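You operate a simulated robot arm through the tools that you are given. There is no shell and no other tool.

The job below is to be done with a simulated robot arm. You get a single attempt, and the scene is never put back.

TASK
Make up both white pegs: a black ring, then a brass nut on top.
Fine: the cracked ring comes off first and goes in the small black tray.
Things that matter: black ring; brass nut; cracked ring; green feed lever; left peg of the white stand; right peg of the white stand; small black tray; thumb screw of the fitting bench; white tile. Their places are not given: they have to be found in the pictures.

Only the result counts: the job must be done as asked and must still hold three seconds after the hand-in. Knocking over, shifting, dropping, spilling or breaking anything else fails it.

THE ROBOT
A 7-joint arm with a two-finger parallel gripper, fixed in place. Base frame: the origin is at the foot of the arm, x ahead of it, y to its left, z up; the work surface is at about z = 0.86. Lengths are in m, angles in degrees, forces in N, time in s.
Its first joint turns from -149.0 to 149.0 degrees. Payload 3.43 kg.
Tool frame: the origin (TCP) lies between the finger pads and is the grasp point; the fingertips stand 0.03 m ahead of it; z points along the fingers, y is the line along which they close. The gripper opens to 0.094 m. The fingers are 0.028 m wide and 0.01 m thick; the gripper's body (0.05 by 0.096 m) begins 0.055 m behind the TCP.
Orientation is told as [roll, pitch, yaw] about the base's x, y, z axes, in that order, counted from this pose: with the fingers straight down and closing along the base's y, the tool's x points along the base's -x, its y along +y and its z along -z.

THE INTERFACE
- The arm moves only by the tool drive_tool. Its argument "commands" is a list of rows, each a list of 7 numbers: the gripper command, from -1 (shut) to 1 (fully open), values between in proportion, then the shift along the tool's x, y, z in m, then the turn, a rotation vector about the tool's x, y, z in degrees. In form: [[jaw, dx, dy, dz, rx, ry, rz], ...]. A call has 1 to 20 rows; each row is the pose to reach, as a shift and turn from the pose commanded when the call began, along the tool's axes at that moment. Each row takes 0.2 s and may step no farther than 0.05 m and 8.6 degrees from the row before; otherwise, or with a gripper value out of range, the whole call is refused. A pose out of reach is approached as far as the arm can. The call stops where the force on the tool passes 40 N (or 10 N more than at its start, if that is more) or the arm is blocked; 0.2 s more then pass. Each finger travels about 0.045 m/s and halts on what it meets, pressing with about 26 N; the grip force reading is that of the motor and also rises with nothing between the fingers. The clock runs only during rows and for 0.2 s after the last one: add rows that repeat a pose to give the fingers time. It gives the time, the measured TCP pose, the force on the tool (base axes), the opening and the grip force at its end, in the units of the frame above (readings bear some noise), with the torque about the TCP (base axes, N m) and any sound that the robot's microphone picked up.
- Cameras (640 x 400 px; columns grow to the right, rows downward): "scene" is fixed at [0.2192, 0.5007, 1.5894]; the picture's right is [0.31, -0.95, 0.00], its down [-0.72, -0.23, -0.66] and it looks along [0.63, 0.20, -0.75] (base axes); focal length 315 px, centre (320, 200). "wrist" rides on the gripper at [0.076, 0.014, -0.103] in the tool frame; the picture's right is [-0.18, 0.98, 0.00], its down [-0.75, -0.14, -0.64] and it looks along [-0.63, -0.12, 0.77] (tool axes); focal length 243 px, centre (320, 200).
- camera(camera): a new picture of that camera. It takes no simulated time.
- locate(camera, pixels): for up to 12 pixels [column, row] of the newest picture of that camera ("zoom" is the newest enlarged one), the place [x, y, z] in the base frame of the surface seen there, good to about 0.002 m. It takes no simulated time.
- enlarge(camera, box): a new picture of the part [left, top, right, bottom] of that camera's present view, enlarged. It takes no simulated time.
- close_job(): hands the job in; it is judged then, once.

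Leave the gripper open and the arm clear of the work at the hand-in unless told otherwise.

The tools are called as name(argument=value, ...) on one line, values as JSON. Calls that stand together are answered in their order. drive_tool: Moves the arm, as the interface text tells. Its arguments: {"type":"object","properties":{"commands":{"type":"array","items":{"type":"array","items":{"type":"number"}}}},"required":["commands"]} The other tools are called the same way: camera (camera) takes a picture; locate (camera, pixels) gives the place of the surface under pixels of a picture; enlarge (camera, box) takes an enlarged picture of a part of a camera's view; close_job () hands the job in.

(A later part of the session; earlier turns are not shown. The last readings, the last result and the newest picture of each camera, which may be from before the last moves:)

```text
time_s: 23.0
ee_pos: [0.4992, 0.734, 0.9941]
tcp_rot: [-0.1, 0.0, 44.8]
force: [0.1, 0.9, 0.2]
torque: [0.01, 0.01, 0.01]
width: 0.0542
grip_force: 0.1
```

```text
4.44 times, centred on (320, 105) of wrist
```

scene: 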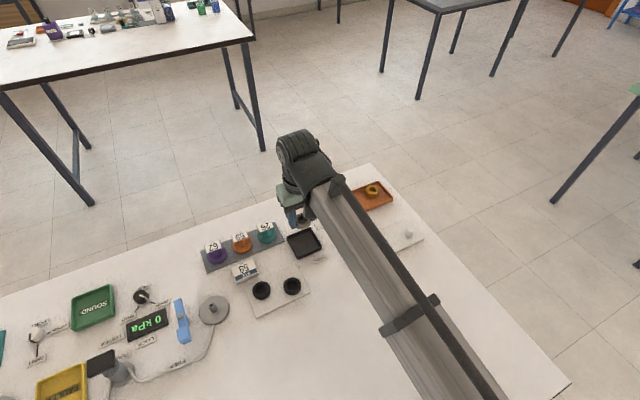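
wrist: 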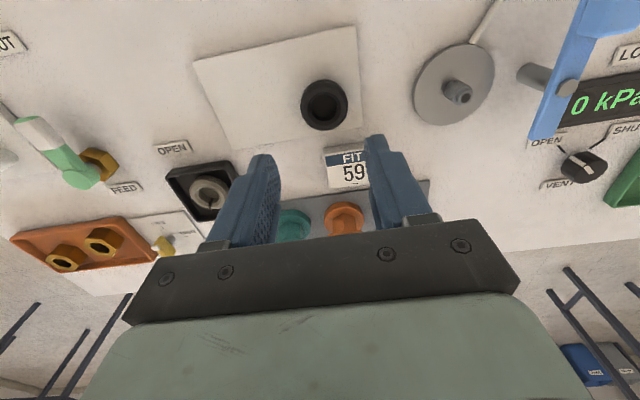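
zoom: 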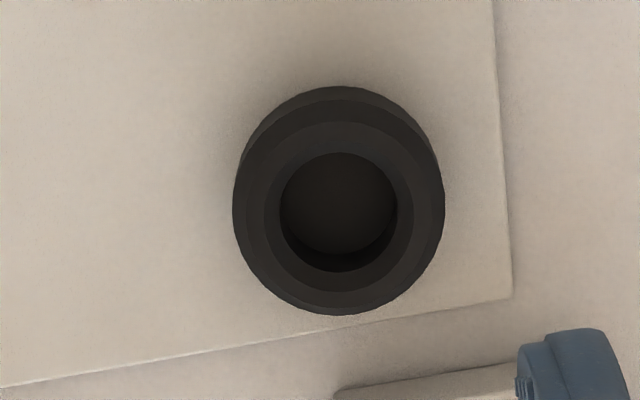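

The second ring's hole is centred near (339,212) in the enlarged picture. I'll locate symmetric rim points, plus the FIT block, which is close to the ring.

locate(camera="zoom", pixels=[[268, 212], [410, 212], [339, 141], [339, 283], [288, 161], [390, 263], [390, 161], [288, 263], [400, 385], [500, 370], [200, 200], [560, 200]])

locate(camera="wrist", pixels=[[346, 158], [330, 152], [362, 152], [470, 90], [457, 98], [455, 86]])

```text
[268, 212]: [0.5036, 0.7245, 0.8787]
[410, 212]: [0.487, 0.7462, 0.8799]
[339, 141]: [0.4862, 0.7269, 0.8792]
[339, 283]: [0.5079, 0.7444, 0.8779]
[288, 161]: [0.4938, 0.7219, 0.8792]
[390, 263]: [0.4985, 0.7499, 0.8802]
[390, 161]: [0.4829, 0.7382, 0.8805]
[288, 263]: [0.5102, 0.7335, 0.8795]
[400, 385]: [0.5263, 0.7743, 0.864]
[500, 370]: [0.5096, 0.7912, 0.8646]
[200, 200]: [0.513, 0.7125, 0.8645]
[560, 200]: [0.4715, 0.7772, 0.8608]
```

```text
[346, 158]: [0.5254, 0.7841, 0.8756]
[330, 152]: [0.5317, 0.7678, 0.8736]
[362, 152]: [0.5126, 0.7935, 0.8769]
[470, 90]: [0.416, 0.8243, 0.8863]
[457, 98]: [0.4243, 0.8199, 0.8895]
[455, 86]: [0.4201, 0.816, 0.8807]
```

The ring centre is (0.4963, 0.7357). I'll align, descend, and close on it.

drive_tool(commands=[[0.15, 0.0009, 0.0037, 0.03, 0, 0, 0], [0.15, 0.0009, 0.0037, 0.06, 0, 0, 0], [0.15, 0.0009, 0.0037, 0.08, 0, 0, 0], [0.15, 0.0009, 0.0037, 0.0955, 0, 0, 0], [0.15, 0.0009, 0.0037, 0.0955, 0, 0, 0], [-0.4, 0.0009, 0.0037, 0.0955, 0, 0, 0], [-0.4, 0.0009, 0.0037, 0.0955, 0, 0, 0], [-0.4, 0.0009, 0.0037, 0.0955, 0, 0, 0], [-0.4, 0.0009, 0.0037, 0.0955, 0, 0, 0]])

camera(camera="wrist")

```text
time_s: 25.0
ee_pos: [0.4954, 0.7353, 0.8978]
tcp_rot: [0.0, -0.1, 44.9]
force: [0.5, 0.6, 0.4]
torque: [-0.02, 0.0, 0.02]
width: 0.0417
grip_force: 26.0
```

```text
taken
```

wrist: 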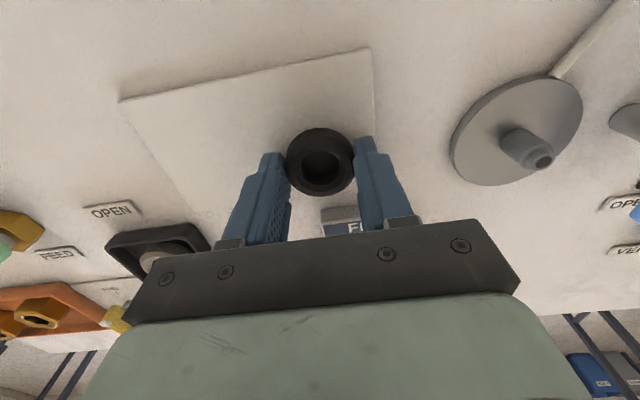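

Gripped at 0.0417 m. I'll lift 0.10 m and carry it above the left peg at (0.726, 0.492).

drive_tool(commands=[[-0.4, 0, 0, -0.02, 0, 0, 0], [-0.4, 0, 0, -0.06, 0, 0, 0], [-0.4, 0, 0, -0.1, 0, 0, 0], [-0.4, 0.001, -0.0335, -0.1, 0, 0, 0], [-0.4, 0.002, -0.067, -0.1, 0, 0, 0], [-0.4, 0.0029, -0.1005, -0.1, 0, 0, 0], [-0.4, 0.0039, -0.134, -0.1, 0, 0, 0], [-0.4, 0.0049, -0.1675, -0.1, 0, 0, 0], [-0.4, 0.0059, -0.2009, -0.1, 0, 0, 0], [-0.4, 0.0069, -0.2344, -0.1, 0, 0, 0], [-0.4, 0.0078, -0.2679, -0.1, 0, 0, 0], [-0.4, 0.0088, -0.3014, -0.1, 0, 0, 0], [-0.4, 0.0098, -0.3349, -0.1, 0, 0, 0], [-0.4, 0.0098, -0.3349, -0.1, 0, 0, 0]])

camera(camera="wrist")

enlarge(camera="wrist", box=[270, 90, 370, 200])

```text
time_s: 28.0
ee_pos: [0.7268, 0.4901, 0.9973]
tcp_rot: [0.0, 0.1, 45.0]
force: [0.3, 1.0, 0.1]
torque: [-0.01, -0.02, 0.0]
width: 0.0415
grip_force: 26.0
```

```text
taken
```

wrist: 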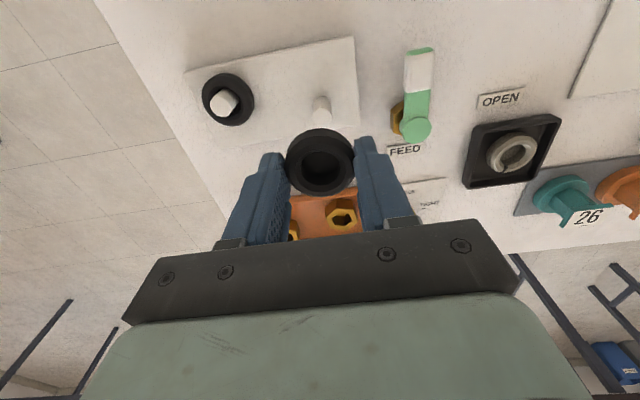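

```text
3.64 times, centred on (320, 145) of wrist
```

zoom: 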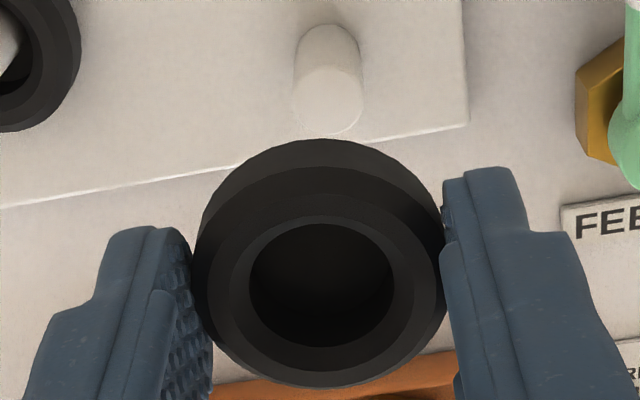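

Checking the alignment of the held ring (hole centre about (321,284)) against the left peg's top (about (328,101)) in this view.

locate(camera="zoom", pixels=[[240, 284], [402, 284], [321, 215], [321, 354], [264, 234], [378, 334], [378, 234], [264, 334], [328, 101], [312, 101], [344, 101], [328, 115]])

locate(camera="zoom", pixels=[[328, 88], [328, 101], [318, 95], [338, 95], [318, 110], [338, 110]])

```text
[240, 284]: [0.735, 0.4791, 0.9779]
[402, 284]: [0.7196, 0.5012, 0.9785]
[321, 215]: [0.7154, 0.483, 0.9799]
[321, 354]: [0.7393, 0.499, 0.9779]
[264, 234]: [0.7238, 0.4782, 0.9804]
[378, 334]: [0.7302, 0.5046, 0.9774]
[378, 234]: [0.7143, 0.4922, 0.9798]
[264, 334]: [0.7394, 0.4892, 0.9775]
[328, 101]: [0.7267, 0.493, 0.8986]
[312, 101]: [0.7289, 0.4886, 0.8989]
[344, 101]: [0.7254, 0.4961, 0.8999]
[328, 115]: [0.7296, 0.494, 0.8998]
```

```text
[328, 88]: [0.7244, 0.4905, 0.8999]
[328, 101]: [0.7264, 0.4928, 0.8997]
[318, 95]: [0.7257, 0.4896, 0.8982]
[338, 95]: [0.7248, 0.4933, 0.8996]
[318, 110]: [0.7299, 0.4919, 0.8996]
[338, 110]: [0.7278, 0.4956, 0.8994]
```

The ring centre is (0.7271, 0.4908) and the peg is (0.727, 0.4925), so I'll shift about 1.5 mm and lower onto the left peg.

drive_tool(commands=[[-0.4, -0.0009, 0.0011, 0.03, 0, 0, 0], [-0.4, -0.0009, 0.0011, 0.055, 0, 0, 0], [-0.4, -0.0009, 0.0011, 0.064, 0, 0, 0], [-0.4, -0.0009, 0.0011, 0.07, 0, 0, 0], [-0.4, -0.0009, 0.0011, 0.076, 0, 0, 0], [-0.4, -0.0009, 0.0011, 0.082, 0, 0, 0], [-0.4, -0.0009, 0.0011, 0.088, 0, 0, 0], [-0.4, -0.0009, 0.0011, 0.0935, 0, 0, 0], [-0.4, -0.0009, 0.0011, 0.0935, 0, 0, 0]])

camera(camera="wrist")

```text
time_s: 30.0
ee_pos: [0.7258, 0.4931, 0.9046]
tcp_rot: [0.0, 0.0, 45.0]
force: [0.0, -0.3, -0.7]
torque: [-0.03, 0.0, -0.01]
width: 0.0419
grip_force: 26.3
```

```text
taken
```

wrist: 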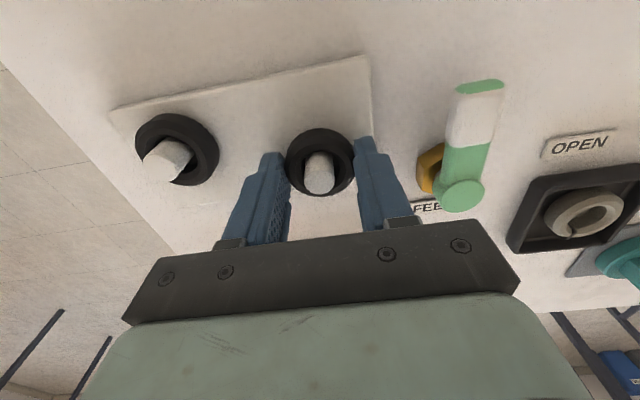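

The ring is around the left peg, about a millimetre above the stand. I'll lower 1 mm, release, and rise.

drive_tool(commands=[[-0.4, 0, 0, 0.001, 0, 0, 0], [-0.4, 0, 0, 0.001, 0, 0, 0], [0.15, 0, 0, 0.001, 0, 0, 0], [0.15, 0, 0, 0.001, 0, 0, 0], [0.15, 0, 0, 0.001, 0, 0, 0], [0.15, 0, 0, -0.02, 0, 0, 0], [0.15, 0, 0, -0.06, 0, 0, 0], [0.15, 0, 0, -0.1, 0, 0, 0]])

camera(camera="wrist")

camera(camera="scene")

```text
time_s: 31.8
ee_pos: [0.7265, 0.493, 1.0044]
tcp_rot: [0.0, 0.0, 45.0]
force: [0.6, -0.2, 0.5]
torque: [0.02, 0.0, -0.03]
width: 0.0538
grip_force: 0.1
```

```text
taken
```

wrist: 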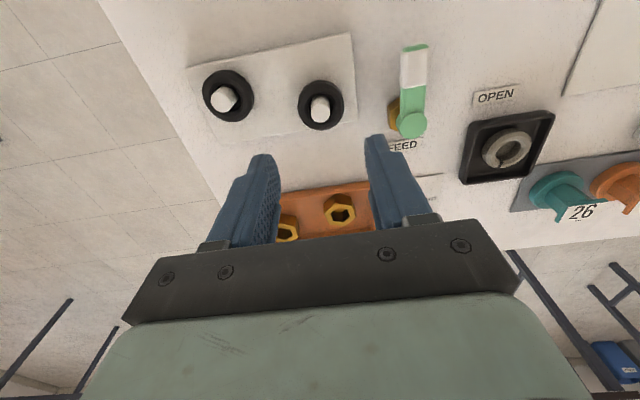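

```text
taken
```

scene: 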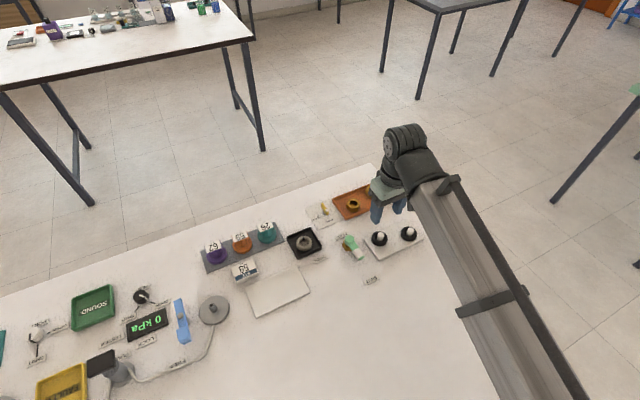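

Both black rings are on their pegs. The nuts are at a reach of 1.01-1.05 m, beyond the straight-down range, so I'll pick them with the fingers leaning outward while the pads stay vertical. First I'll turn the yaw to about 53.8 degrees (the flats of the nearer nut) and move part of the way.

drive_tool(commands=[[0.0, -0.0303, -0.0006, 0, 0, 0, -4.4], [0.0, -0.0607, -0.0011, 0, 0, 0, -8.8], [0.0, -0.0607, -0.0011, 0, 0, 0, -8.8]])

camera(camera="wrist")

enlarge(camera="wrist", box=[240, 100, 400, 220])

```text
time_s: 32.6
ee_pos: [0.7701, 0.5361, 1.0057]
tcp_rot: [0.1, 0.0, 54.0]
force: [0.3, -0.1, -0.5]
torque: [-0.01, 0.0, -0.01]
width: 0.0468
grip_force: 0.1
```

```text
taken
```

wrist: 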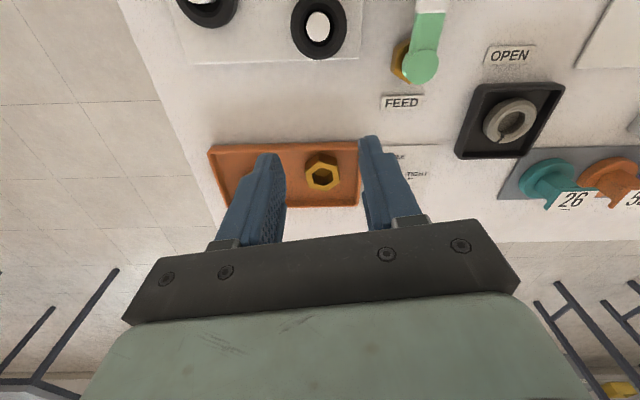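

```text
3.33 times, centred on (320, 160) of wrist
```

zoom: 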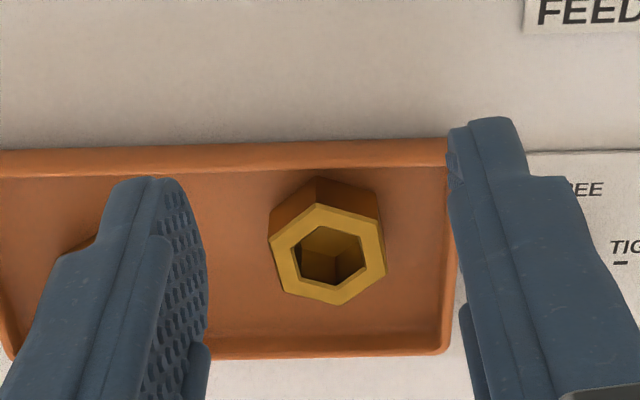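

The nut's side flats look parallel to the tool's x direction, so yaw 54 suits it. I'll locate rim points on its top face to refine its centre and size.

locate(camera="zoom", pixels=[[321, 214], [370, 229], [377, 269], [337, 294], [292, 285], [281, 242], [350, 300], [320, 250], [274, 255], [382, 250], [200, 345], [445, 300]])

locate(camera="zoom", pixels=[[346, 221], [375, 249], [357, 282], [314, 290], [286, 264], [301, 228], [315, 206], [376, 224], [384, 271], [338, 301], [284, 289], [272, 239]])

```text
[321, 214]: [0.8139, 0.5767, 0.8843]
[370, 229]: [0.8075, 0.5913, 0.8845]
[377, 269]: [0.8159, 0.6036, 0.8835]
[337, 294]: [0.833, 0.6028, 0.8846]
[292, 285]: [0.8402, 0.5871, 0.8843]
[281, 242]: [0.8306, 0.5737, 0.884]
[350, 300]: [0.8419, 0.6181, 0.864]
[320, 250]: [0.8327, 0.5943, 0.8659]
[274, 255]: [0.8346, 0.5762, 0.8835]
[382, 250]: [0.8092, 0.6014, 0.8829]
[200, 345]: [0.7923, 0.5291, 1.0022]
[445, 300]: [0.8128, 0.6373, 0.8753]
```

```text
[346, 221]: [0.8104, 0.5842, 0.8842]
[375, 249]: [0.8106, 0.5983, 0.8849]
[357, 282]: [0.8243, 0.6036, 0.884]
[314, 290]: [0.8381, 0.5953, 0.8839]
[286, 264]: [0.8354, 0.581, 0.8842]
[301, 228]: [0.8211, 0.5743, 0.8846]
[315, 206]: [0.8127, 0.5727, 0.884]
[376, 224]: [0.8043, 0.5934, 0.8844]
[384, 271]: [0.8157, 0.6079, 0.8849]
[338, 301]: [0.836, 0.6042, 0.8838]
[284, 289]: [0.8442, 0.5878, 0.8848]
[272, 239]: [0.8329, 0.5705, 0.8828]
```

The nut centre is (0.8236, 0.5896), its flats run along 143 degrees, and it measures about 0.036 across the flats. Now I'll tilt the tool 20 degrees outward and move to a hover above it, then check that the arm reaches.

drive_tool(commands=[[-0.05, -0.022, -0.0037, 0.01, 0, -7, 0], [-0.05, -0.044, -0.0075, 0.02, 0, -14, 0], [-0.05, -0.0661, -0.0112, 0.035, 0, -20, 0], [-0.05, -0.0661, -0.0112, 0.035, 0, -20, 0]])

camera(camera="wrist")

enlarge(camera="wrist", box=[240, 80, 400, 200])

```text
time_s: 33.6
ee_pos: [0.8187, 0.5819, 0.9695]
tcp_rot: [0.0, -20.1, 53.8]
force: [-0.4, 0.7, -0.4]
torque: [0.01, 0.03, -0.04]
width: 0.0449
grip_force: 0.0
```

```text
taken
```

wrist: 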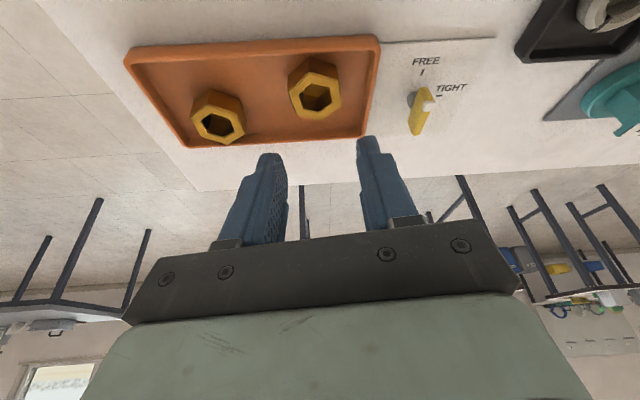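

```text
3.33 times, centred on (320, 140) of wrist
```

zoom: 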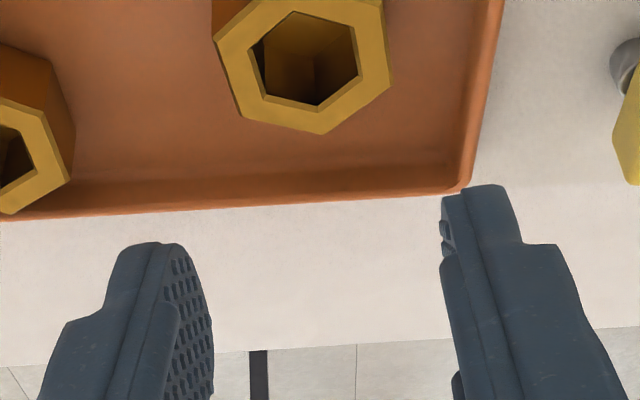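

The arm reaches, with TCP (0.8187, 0.5819, 0.9695) and pitch -20. Before going on I'll take a close look at the thumb screw marks, which are visible here at (420,95), to be sure of its state.

enlarge(camera="wrist", box=[385, 40, 485, 145])

locate(camera="zoom", pixels=[[250, 220], [205, 345], [195, 215], [237, 128], [300, 212], [240, 240], [220, 300], [175, 215]])

```text
3.81 times, centred on (435, 92) of wrist
```

zoom: 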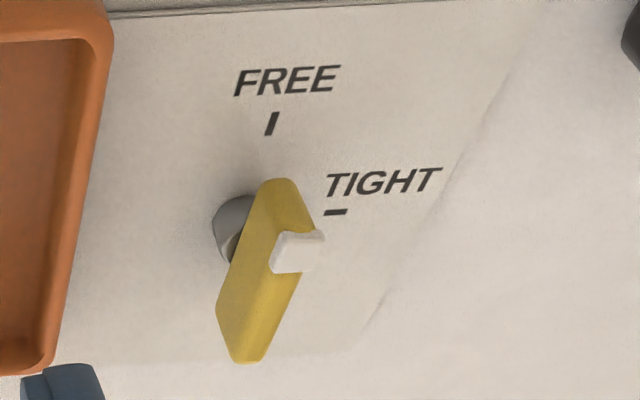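

```text
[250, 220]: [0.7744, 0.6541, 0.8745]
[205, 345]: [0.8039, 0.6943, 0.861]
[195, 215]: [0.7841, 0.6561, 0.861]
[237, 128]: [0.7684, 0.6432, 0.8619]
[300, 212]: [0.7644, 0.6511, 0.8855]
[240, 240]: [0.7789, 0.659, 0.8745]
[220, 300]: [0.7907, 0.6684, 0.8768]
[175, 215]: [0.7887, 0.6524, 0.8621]
```

The screw's state isn't certain from this angle, so I'll enlarge and locate its wing ends and tick marks from the scene camera.

enlarge(camera="scene", box=[304, 192, 352, 228])

locate(camera="zoom", pixels=[[245, 175], [300, 262], [310, 300], [270, 285], [240, 190], [255, 215], [275, 240], [305, 250], [185, 345], [322, 380], [265, 320], [290, 285]])

```text
11.11 times, centred on (328, 210) of scene
```

zoom: 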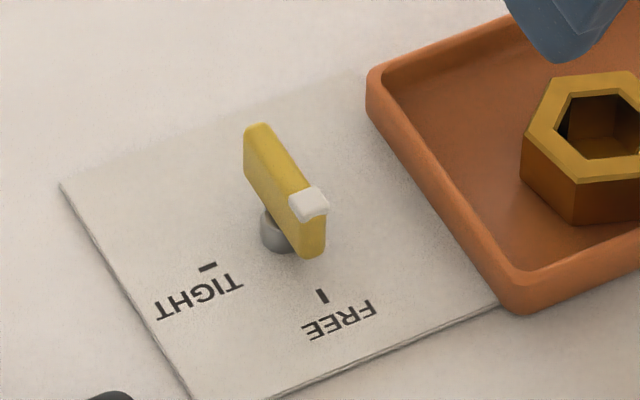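

```text
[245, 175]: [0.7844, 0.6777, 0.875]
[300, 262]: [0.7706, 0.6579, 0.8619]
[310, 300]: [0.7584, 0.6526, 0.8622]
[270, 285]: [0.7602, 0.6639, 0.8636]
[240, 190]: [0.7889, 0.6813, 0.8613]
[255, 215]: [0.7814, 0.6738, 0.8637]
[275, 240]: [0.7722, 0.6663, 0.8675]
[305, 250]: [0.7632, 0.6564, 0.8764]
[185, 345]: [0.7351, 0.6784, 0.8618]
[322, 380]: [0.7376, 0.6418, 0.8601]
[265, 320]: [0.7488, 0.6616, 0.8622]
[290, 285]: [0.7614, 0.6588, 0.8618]
```

Locating the wing's two ends, the hub and both tick marks precisely.

locate(camera="zoom", pixels=[[257, 130], [275, 155], [290, 180], [308, 205], [318, 240], [250, 160], [300, 235], [322, 296], [208, 266], [270, 232], [312, 195], [285, 245]])

```text
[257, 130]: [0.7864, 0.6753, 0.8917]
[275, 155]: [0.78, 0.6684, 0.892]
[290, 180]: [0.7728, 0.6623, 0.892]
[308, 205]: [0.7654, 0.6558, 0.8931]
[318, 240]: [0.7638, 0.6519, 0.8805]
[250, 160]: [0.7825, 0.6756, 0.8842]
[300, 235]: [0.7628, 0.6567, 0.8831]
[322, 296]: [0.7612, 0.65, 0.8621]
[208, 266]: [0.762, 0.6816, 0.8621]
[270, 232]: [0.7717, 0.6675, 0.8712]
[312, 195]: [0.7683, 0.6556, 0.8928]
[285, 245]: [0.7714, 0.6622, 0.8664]
```

The wing's white end, from (0.776, 0.665) toward (0.767, 0.656), points right at the FREE tick. So the screw is FREE and the lever SHUT, and I leave both as they are. Now I'll lower vertically, with the tool kept tilted, onto the nut and close.

drive_tool(commands=[[-0.05, 0.0068, 0.0004, 0.0188, 0, 0, 0], [-0.05, 0.0137, 0.0004, 0.0376, 0, 0, 0], [-0.05, 0.0191, 0.0004, 0.0545, 0, 0, 0], [-0.05, 0.0219, 0.0004, 0.0664, 0, 0, 0], [-0.05, 0.0219, 0.0004, 0.0664, 0, 0, 0]])

camera(camera="wrist")

enlarge(camera="scene", box=[310, 160, 400, 230])

```text
time_s: 34.8
ee_pos: [0.8171, 0.5835, 0.8985]
tcp_rot: [0.0, -20.0, 53.8]
force: [0.0, -0.5, 0.0]
torque: [-0.02, -0.04, -0.01]
width: 0.0448
grip_force: 0.1
```

```text
taken
```

wrist: 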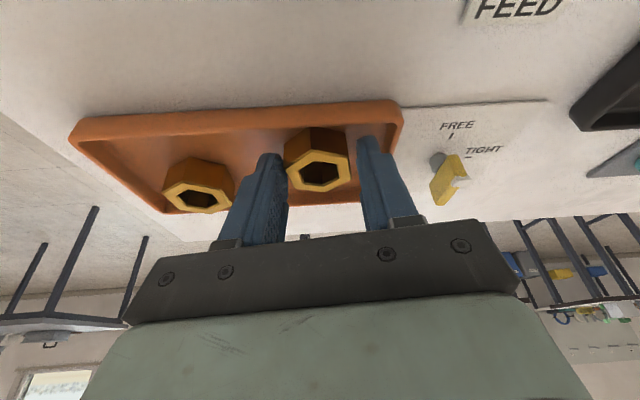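

```text
5.71 times, centred on (355, 195) of scene
```

zoom: 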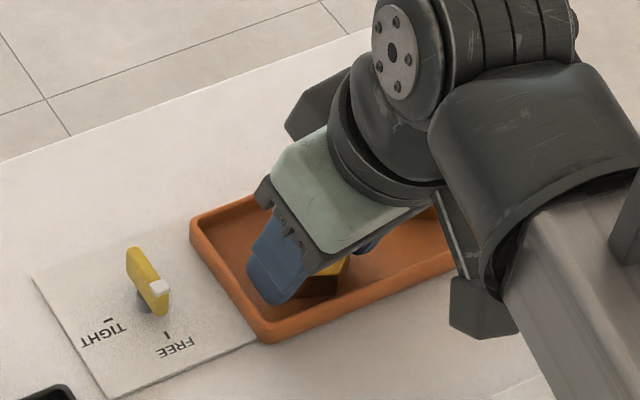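

The fingers straddle the nut with no contact. Closing on it now.

drive_tool(commands=[[-0.5, 0, 0, 0, 0, 0, 0], [-0.5, 0, 0, 0, 0, 0, 0], [-0.5, 0, 0, 0, 0, 0, 0], [-0.5, 0, 0, 0, 0, 0, 0]])

camera(camera="wrist")

```text
time_s: 35.8
ee_pos: [0.8183, 0.5832, 0.8998]
tcp_rot: [0.0, -20.0, 53.9]
force: [0.6, -0.4, 1.2]
torque: [0.03, -0.03, 0.01]
width: 0.0396
grip_force: 26.5
```

```text
taken
```

wrist: 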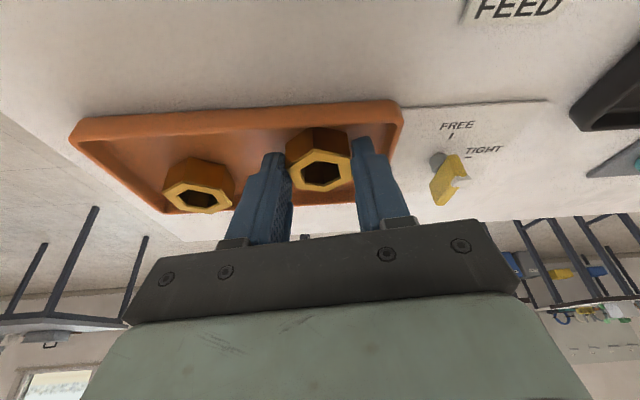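

The width reads 0.0396, more than the roughly 0.036 I expected, so I'll check how the nut sits between the fingers.

enlarge(camera="wrist", box=[250, 110, 390, 215])

enlarge(camera="scene", box=[335, 185, 385, 220])

```text
3.81 times, centred on (320, 162) of wrist
```

zoom: 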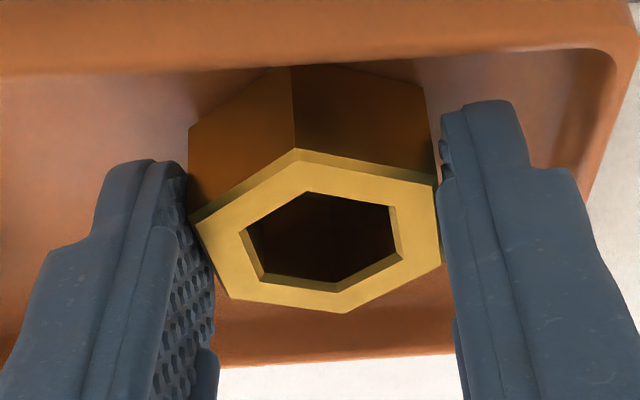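

```text
11.43 times, centred on (360, 202) of scene
```

zoom: 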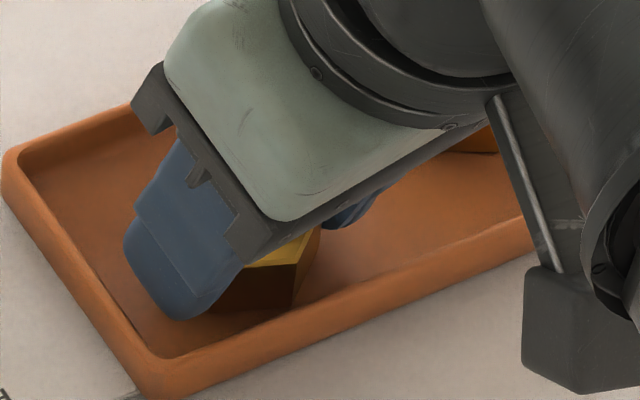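

Checking the nut's actual rotation relative to the pads by locating its top-face corners, just inside each one.

locate(camera="zoom", pixels=[[196, 221], [297, 155], [432, 192], [436, 260], [345, 308], [234, 294], [247, 187], [365, 172], [436, 226], [392, 285], [290, 302], [212, 255]])

locate(camera="zoom", pixels=[[196, 221], [297, 155], [432, 192], [436, 260], [345, 308], [234, 294]])

```text
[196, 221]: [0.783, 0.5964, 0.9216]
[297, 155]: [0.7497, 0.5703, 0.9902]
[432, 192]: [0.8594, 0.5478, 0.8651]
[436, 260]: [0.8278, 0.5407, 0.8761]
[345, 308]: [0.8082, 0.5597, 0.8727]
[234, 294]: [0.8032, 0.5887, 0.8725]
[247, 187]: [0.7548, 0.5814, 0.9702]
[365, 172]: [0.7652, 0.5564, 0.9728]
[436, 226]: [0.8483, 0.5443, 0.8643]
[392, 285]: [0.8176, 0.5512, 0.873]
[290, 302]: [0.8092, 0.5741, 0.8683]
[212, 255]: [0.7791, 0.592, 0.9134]
```

```text
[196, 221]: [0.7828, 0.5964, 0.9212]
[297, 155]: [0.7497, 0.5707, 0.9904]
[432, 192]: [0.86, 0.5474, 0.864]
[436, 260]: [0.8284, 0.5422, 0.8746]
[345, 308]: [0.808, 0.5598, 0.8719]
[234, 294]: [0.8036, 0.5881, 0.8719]
```

That call used the scene enlargement, so I'll redo the wrist enlargement and locate on it.

enlarge(camera="wrist", box=[250, 110, 390, 215])

locate(camera="zoom", pixels=[[196, 221], [297, 155], [432, 192], [436, 260], [345, 308], [234, 294], [247, 187], [365, 172], [436, 226], [392, 285], [290, 302], [212, 255]])

```text
3.81 times, centred on (320, 162) of wrist
```

zoom: 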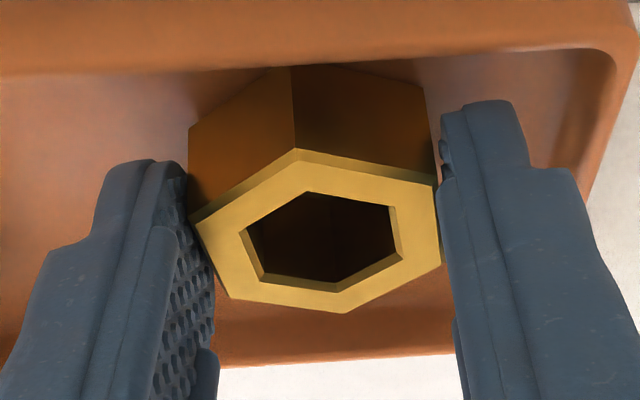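

```text
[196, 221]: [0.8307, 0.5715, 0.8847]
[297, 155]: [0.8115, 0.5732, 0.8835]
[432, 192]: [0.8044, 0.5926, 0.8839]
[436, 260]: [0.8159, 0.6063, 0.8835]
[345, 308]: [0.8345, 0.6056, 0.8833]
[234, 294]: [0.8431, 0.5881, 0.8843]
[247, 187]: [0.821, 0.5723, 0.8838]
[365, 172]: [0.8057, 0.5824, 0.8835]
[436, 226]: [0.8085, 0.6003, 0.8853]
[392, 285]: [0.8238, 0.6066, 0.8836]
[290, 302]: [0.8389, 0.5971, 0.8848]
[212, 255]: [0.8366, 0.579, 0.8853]
```

The nut is aligned with the pads to within 1 degree and hasn't moved, so the grip looks good. I'll lift straight up by 2 cm and check that it holds.

drive_tool(commands=[[-0.5, -0.0017, 0, -0.0047, 0, 0, 0], [-0.5, -0.0034, 0, -0.0094, 0, 0, 0], [-0.5, -0.0068, 0, -0.0188, 0, 0, 0], [-0.5, -0.0068, 0, -0.0188, 0, 0, 0]])

camera(camera="wrist")

enlarge(camera="wrist", box=[250, 110, 390, 215])

```text
time_s: 36.8
ee_pos: [0.8175, 0.5849, 0.9202]
tcp_rot: [0.0, -19.9, 53.8]
force: [0.3, 0.4, -0.5]
torque: [-0.07, -0.01, -0.03]
width: 0.0391
grip_force: 26.2
```

```text
taken
```

wrist: 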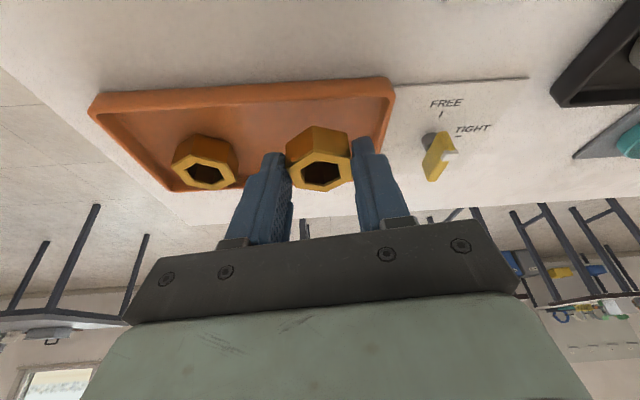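

```text
3.81 times, centred on (320, 162) of wrist
```

zoom: 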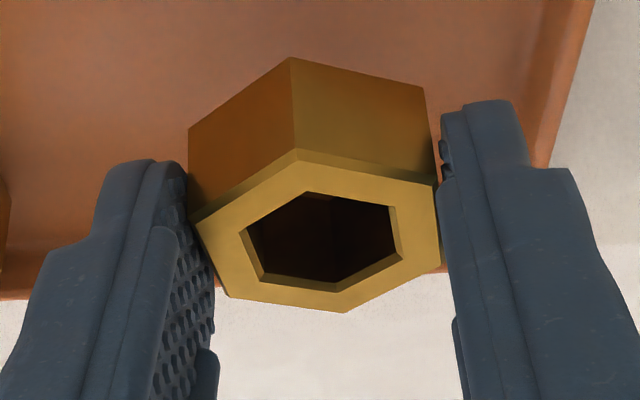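

The nut is held firmly. I'll raise it and carry it, keeping the same tilt and yaw, over the left peg.

drive_tool(commands=[[-0.5, -0.0103, 0, -0.0282, 0, 0, 0], [-0.5, -0.0205, 0, -0.0564, 0, 0, 0], [-0.5, 0.0116, 0.0053, -0.0681, 0, 0, 0], [-0.5, 0.0437, 0.0106, -0.0798, 0, 0, 0], [-0.5, 0.0757, 0.0158, -0.0914, 0, 0, 0], [-0.5, 0.1078, 0.0211, -0.1031, 0, 0, 0], [-0.5, 0.1078, 0.0211, -0.1031, 0, 0, 0]])

camera(camera="wrist")

enlarge(camera="wrist", box=[250, 90, 390, 195])

enlarge(camera="scene", box=[330, 170, 450, 270])

```text
time_s: 38.4
ee_pos: [0.719, 0.4858, 0.978]
tcp_rot: [0.0, -20.0, 53.8]
force: [0.6, -0.3, -1.4]
torque: [0.0, 0.03, 0.03]
width: 0.0394
grip_force: 25.7
```

```text
taken
```

wrist: 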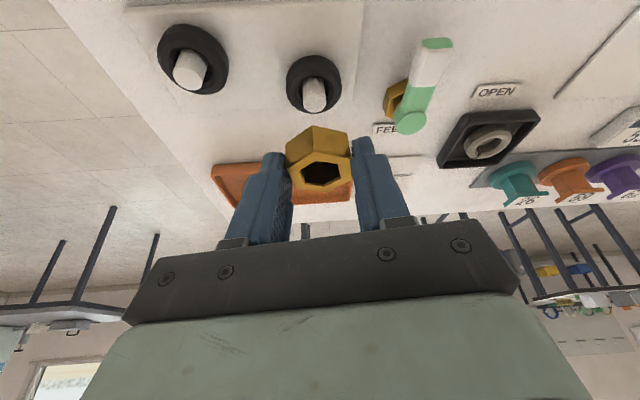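

```text
3.81 times, centred on (320, 142) of wrist
```

zoom: 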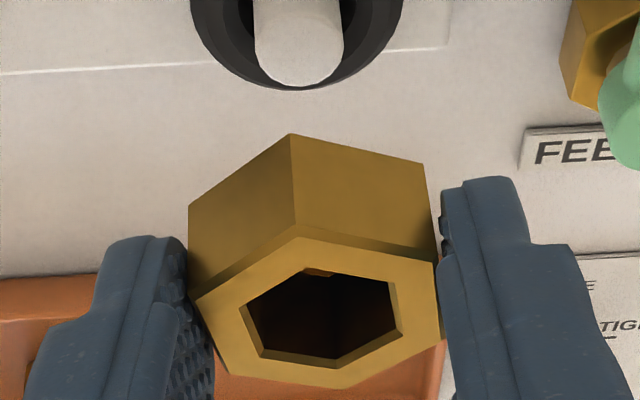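

```text
4.00 times, centred on (390, 220) of scene
```

zoom: 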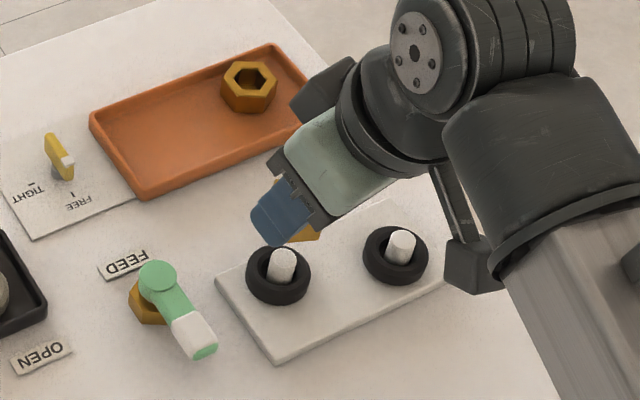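

I'll take one wrist enlargement covering both the held nut and the left peg's top, and measure their relative offset.

enlarge(camera="wrist", box=[240, 60, 400, 200])

```text
2.86 times, centred on (320, 130) of wrist
```

zoom: 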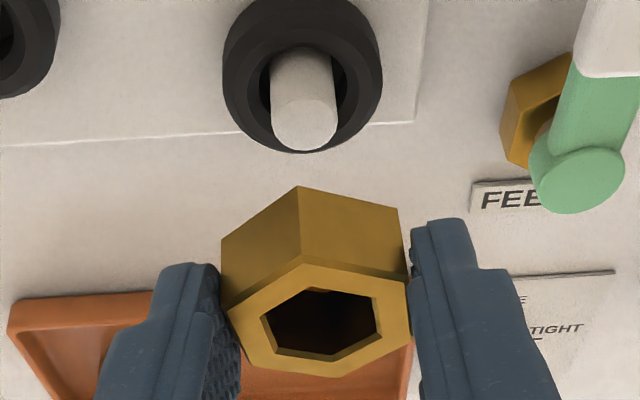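

Locating the nut's rim points and the peg's top face points.

locate(camera="zoom", pixels=[[243, 315], [302, 274], [392, 291], [396, 334], [335, 369], [262, 357], [232, 313], [303, 266], [403, 287], [405, 334], [338, 374], [254, 358]])

locate(camera="zoom", pixels=[[305, 124], [290, 124], [320, 124], [305, 138], [305, 112], [295, 134], [315, 134], [295, 116], [315, 116], [280, 124], [331, 124], [305, 145]])

```text
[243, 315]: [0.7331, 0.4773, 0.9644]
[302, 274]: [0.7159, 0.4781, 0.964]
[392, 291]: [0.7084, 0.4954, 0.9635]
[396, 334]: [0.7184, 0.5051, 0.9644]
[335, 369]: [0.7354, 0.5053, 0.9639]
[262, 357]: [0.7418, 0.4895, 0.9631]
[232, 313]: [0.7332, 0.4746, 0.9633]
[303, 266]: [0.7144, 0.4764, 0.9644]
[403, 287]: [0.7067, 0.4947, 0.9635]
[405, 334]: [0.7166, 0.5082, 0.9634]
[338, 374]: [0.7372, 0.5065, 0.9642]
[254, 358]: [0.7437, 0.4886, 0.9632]
```

```text
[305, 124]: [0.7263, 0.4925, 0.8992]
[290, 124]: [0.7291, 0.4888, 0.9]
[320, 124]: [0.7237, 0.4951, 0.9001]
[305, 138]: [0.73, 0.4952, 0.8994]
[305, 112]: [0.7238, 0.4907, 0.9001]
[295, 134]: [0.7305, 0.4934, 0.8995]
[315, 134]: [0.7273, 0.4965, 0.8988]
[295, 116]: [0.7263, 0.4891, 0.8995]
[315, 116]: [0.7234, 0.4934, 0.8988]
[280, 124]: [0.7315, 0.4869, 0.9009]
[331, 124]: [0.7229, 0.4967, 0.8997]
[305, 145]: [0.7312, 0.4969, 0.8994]
```

The nut centre is (0.7254, 0.4916), level, and the peg is (0.7267, 0.4925). I'll correct by about 1.5 mm and lower until the peg enters the nut, with slow final steps.

drive_tool(commands=[[-0.5, 0.0072, -0.0005, 0.024, 0, 0, 0], [-0.5, 0.0123, -0.0005, 0.0381, 0, 0, 0], [-0.5, 0.0136, -0.0005, 0.0418, 0, 0, 0], [-0.5, 0.015, -0.0005, 0.0456, 0, 0, 0], [-0.5, 0.015, -0.0005, 0.0456, 0, 0, 0]])

camera(camera="wrist")

enlarge(camera="wrist", box=[250, 90, 390, 195])

enlarge(camera="scene", box=[350, 200, 430, 270])

```text
time_s: 39.6
ee_pos: [0.7223, 0.4879, 0.9314]
tcp_rot: [0.0, -20.0, 53.7]
force: [-0.3, 0.2, -0.8]
torque: [0.01, 0.01, 0.0]
width: 0.0395
grip_force: 26.1
```

```text
taken
```

wrist: 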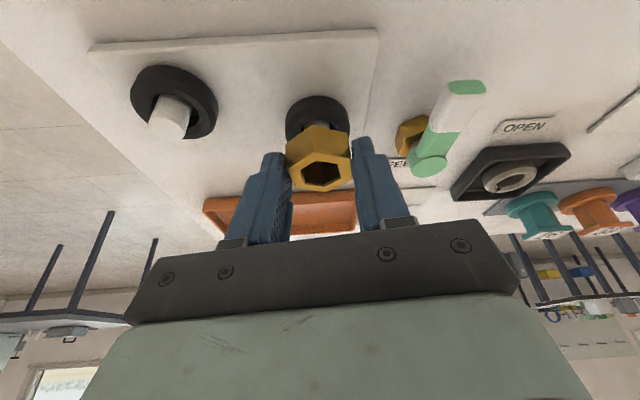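

```text
3.81 times, centred on (320, 142) of wrist
```

zoom: 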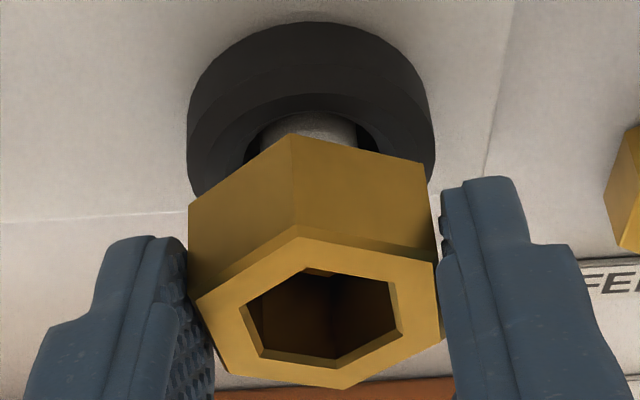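

```text
5.71 times, centred on (390, 235) of scene
```

zoom: 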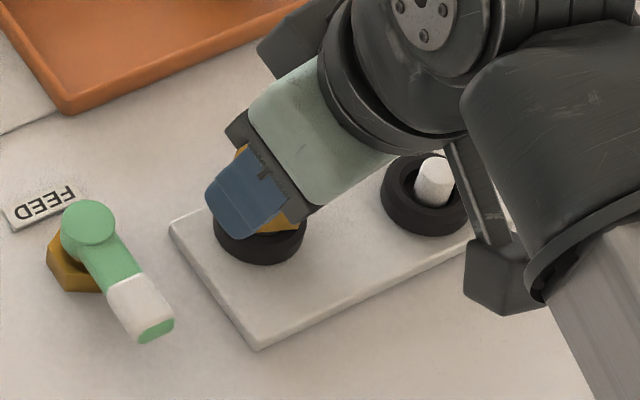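

There's no contact force yet and the nut hangs right over the peg. I'll continue in small steps.

drive_tool(commands=[[-0.5, 0.0009, 0, 0.0023, 0, 0, 0], [-0.5, 0.0017, 0, 0.0047, 0, 0, 0], [-0.5, 0.0024, 0, 0.0066, 0, 0, 0], [-0.5, 0.0029, 0, 0.008, 0, 0, 0], [-0.5, 0.0029, 0, 0.008, 0, 0, 0]])

enlarge(camera="wrist", box=[250, 90, 390, 195])

enlarge(camera="scene", box=[360, 215, 410, 255])

```text
time_s: 40.8
ee_pos: [0.7223, 0.4874, 0.9229]
tcp_rot: [-0.1, -20.0, 53.8]
force: [-0.5, -1.1, -1.0]
torque: [-0.03, 0.02, -0.01]
width: 0.0394
grip_force: 25.9
```

```text
3.81 times, centred on (320, 142) of wrist
```

zoom: 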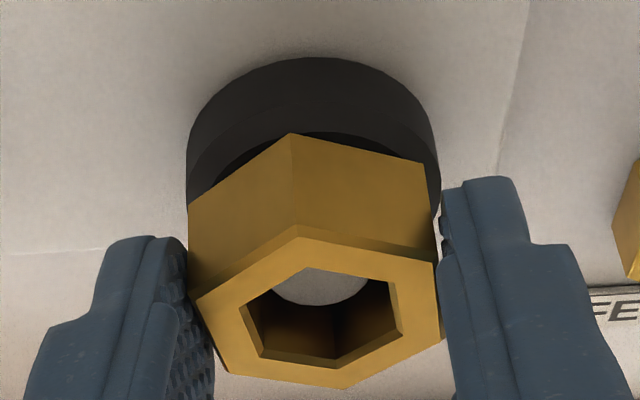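

```text
10.00 times, centred on (385, 235) of scene
```

zoom: 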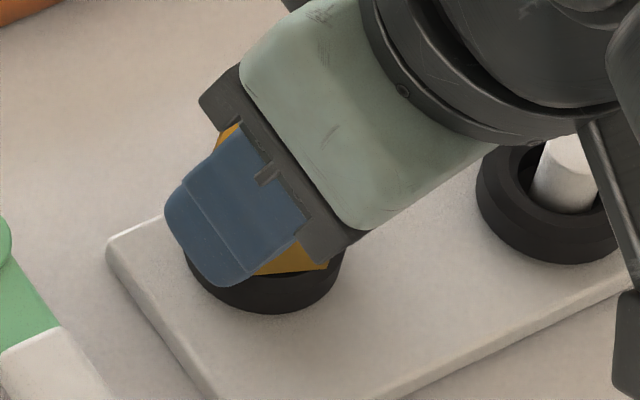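

The peg's top now shows inside the nut's hole. I'll lower the last 1.5 mm, release gently, and rise straight up.

drive_tool(commands=[[-0.5, 0.0005, 0, 0.0014, 0, 0, 0], [-0.5, 0.0005, 0, 0.0014, 0, 0, 0], [0.0, 0.0005, 0, 0.0014, 0, 0, 0], [0.0, 0.0005, 0, 0.0014, 0, 0, 0], [0.0, 0.0005, 0, 0.0014, 0, 0, 0]])

enlarge(camera="wrist", box=[250, 90, 390, 195])

```text
time_s: 42.0
ee_pos: [0.7221, 0.487, 0.9207]
tcp_rot: [0.0, -20.0, 53.8]
force: [-0.1, 0.2, 0.2]
torque: [0.02, 0.02, -0.02]
width: 0.0469
grip_force: 0.1
```

```text
3.81 times, centred on (320, 142) of wrist
```

zoom: 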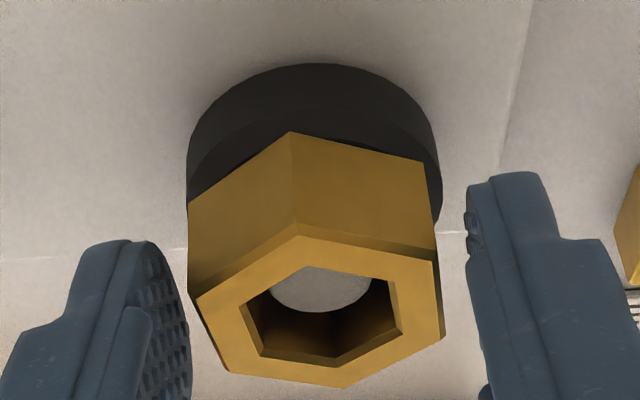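

The nut is released and rests on the ring. I'll rise straight up 8 cm and check.

drive_tool(commands=[[0.0, -0.0034, 0, -0.0094, 0, 0, 0], [0.0, -0.0103, 0, -0.0282, 0, 0, 0], [0.0, -0.0188, 0, -0.0517, 0, 0, 0], [0.0, -0.0274, 0, -0.0752, 0, 0, 0]])

camera(camera="wrist")

enlarge(camera="scene", box=[350, 205, 430, 265])

```text
time_s: 43.0
ee_pos: [0.7214, 0.4873, 1.0016]
tcp_rot: [0.0, -20.1, 53.9]
force: [1.2, 1.0, 0.0]
torque: [0.0, 0.01, 0.01]
width: 0.0469
grip_force: 0.1
```

```text
taken
```

wrist: 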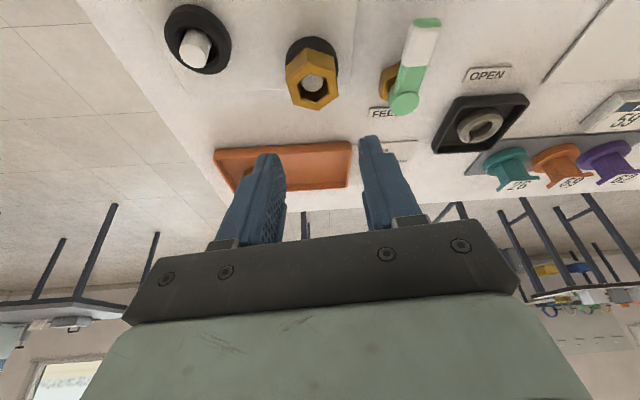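

```text
6.67 times, centred on (390, 235) of scene
```

zoom: 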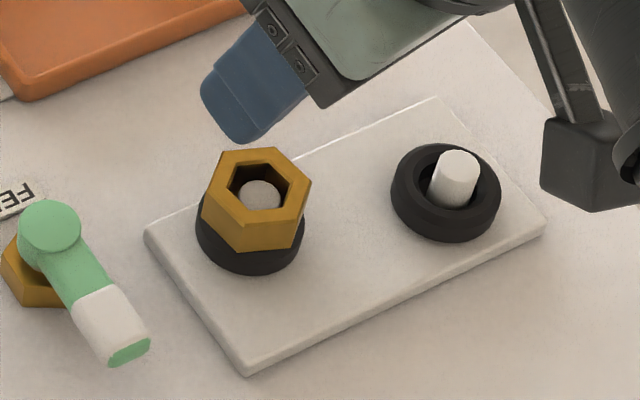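

The left peg is made up with ring and nut. Next is the second nut at about (0.893, 0.548): I'll move to a viewing hover near it with the yaw turned to about 47 degrees.

drive_tool(commands=[[0.0, -0.0238, -0.0228, 0.0087, 0.58, 0, 1.6], [0.0, -0.0476, -0.0457, 0.0173, 1.17, 0, 3.2], [0.0, -0.0713, -0.0685, 0.026, 1.75, 0, 4.8], [0.0, -0.0951, -0.0913, 0.0346, 2.33, 0, 6.39], [0.0, -0.0951, -0.0913, 0.0346, 2.33, 0, 6.39]])

camera(camera="wrist")

enlarge(camera="wrist", box=[250, 60, 390, 165])

```text
time_s: 44.2
ee_pos: [0.8548, 0.5155, 1.002]
tcp_rot: [-0.1, -19.9, 46.9]
force: [-0.2, -0.1, 0.2]
torque: [0.02, 0.01, -0.02]
width: 0.047
grip_force: 0.0
```

```text
taken
```

wrist: 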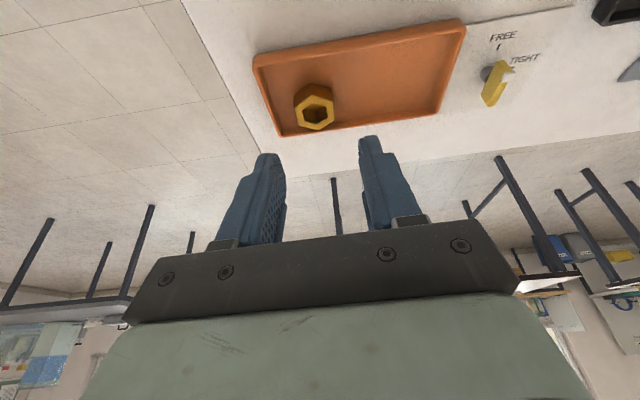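

```text
3.81 times, centred on (320, 112) of wrist
```

zoom: 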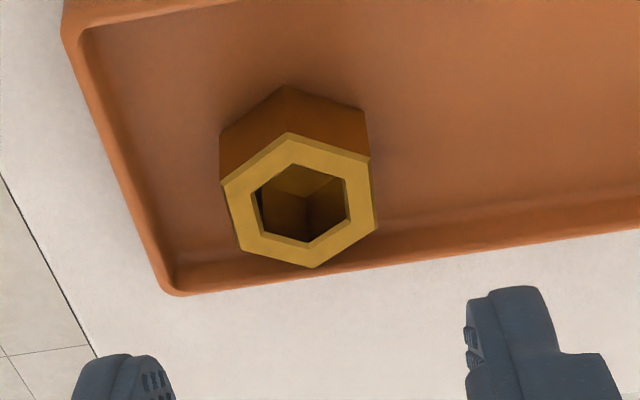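

The second nut is in view and the arm reaches well. I'll locate the corners of its top face.

locate(camera="zoom", pixels=[[241, 186], [291, 148], [357, 168], [363, 223], [311, 254], [252, 240], [228, 185], [290, 138], [366, 160], [372, 226], [313, 263], [243, 247]])

locate(camera="zoom", pixels=[[155, 285], [180, 268], [75, 30], [600, 215], [100, 120], [180, 293], [400, 100], [200, 230], [400, 235], [300, 285], [170, 210], [330, 300]])

```text
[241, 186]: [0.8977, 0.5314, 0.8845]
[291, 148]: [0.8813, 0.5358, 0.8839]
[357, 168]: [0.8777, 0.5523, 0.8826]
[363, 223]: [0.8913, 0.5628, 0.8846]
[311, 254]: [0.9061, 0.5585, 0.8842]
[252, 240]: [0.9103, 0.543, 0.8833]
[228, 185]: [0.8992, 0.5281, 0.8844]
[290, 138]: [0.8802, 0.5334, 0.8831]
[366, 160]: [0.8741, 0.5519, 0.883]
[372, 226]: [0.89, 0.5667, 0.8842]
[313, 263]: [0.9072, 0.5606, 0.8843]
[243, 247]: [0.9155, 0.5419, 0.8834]
```

```text
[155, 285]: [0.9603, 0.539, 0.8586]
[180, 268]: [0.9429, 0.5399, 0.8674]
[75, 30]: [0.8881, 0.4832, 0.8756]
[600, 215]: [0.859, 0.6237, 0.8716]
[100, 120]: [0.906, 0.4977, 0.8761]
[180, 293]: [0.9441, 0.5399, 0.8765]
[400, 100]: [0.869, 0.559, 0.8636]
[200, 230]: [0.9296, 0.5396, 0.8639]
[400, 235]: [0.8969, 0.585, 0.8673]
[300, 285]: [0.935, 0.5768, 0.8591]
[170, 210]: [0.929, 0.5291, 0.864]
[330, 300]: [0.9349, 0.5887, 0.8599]
```

The nut centre is (0.8942, 0.5472), its flats run along 135 degrees (so yaw 45), and its top is at 0.884. I'll move to a hover right above it at about z = 0.95 and check that the pose is really reached.

drive_tool(commands=[[-0.05, -0.0077, -0.0022, 0.0209, 0.22, 0, 0.6], [-0.05, -0.0154, -0.0045, 0.0418, 0.43, 0, 1.2], [-0.05, -0.0231, -0.0067, 0.0627, 0.65, 0, 1.79], [-0.05, -0.0231, -0.0067, 0.0627, 0.65, 0, 1.79], [-0.05, -0.0231, -0.0067, 0.0627, 0.65, 0, 1.79]])

camera(camera="wrist")

enlarge(camera="wrist", box=[250, 60, 390, 165])

```text
time_s: 45.4
ee_pos: [0.8892, 0.5424, 0.9512]
tcp_rot: [0.0, -20.0, 45.1]
force: [1.2, -0.3, -0.7]
torque: [0.0, 0.01, 0.03]
width: 0.0445
grip_force: 0.0
```

```text
taken
```

wrist: 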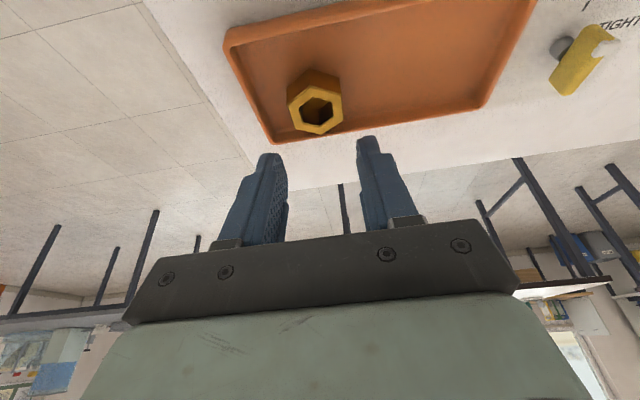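

```text
3.81 times, centred on (320, 112) of wrist
```

zoom: 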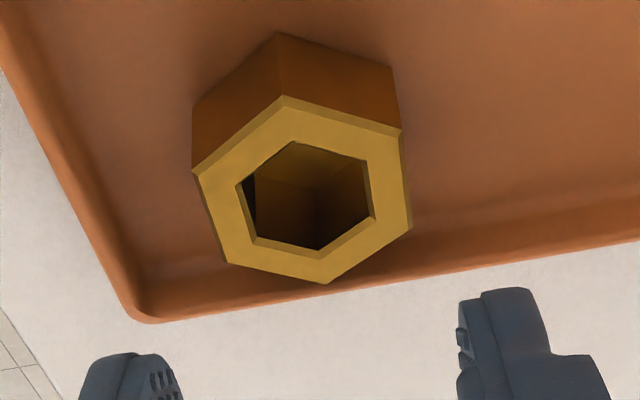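

The pose is reached exactly. A final check of the nut centre from this closer view before descending.

locate(camera="zoom", pixels=[[203, 181], [284, 103], [395, 137], [405, 223], [326, 277], [233, 259], [218, 184], [288, 121], [384, 145], [391, 222], [322, 264], [240, 252]])

```text
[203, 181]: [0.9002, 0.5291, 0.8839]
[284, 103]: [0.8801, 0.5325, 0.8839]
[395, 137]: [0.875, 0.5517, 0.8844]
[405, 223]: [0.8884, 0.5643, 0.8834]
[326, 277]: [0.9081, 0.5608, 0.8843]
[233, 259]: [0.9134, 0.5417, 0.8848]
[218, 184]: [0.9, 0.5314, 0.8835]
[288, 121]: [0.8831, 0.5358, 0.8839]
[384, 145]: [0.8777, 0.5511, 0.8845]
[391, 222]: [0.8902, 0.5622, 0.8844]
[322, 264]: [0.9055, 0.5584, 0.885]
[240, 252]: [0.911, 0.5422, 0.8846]
```

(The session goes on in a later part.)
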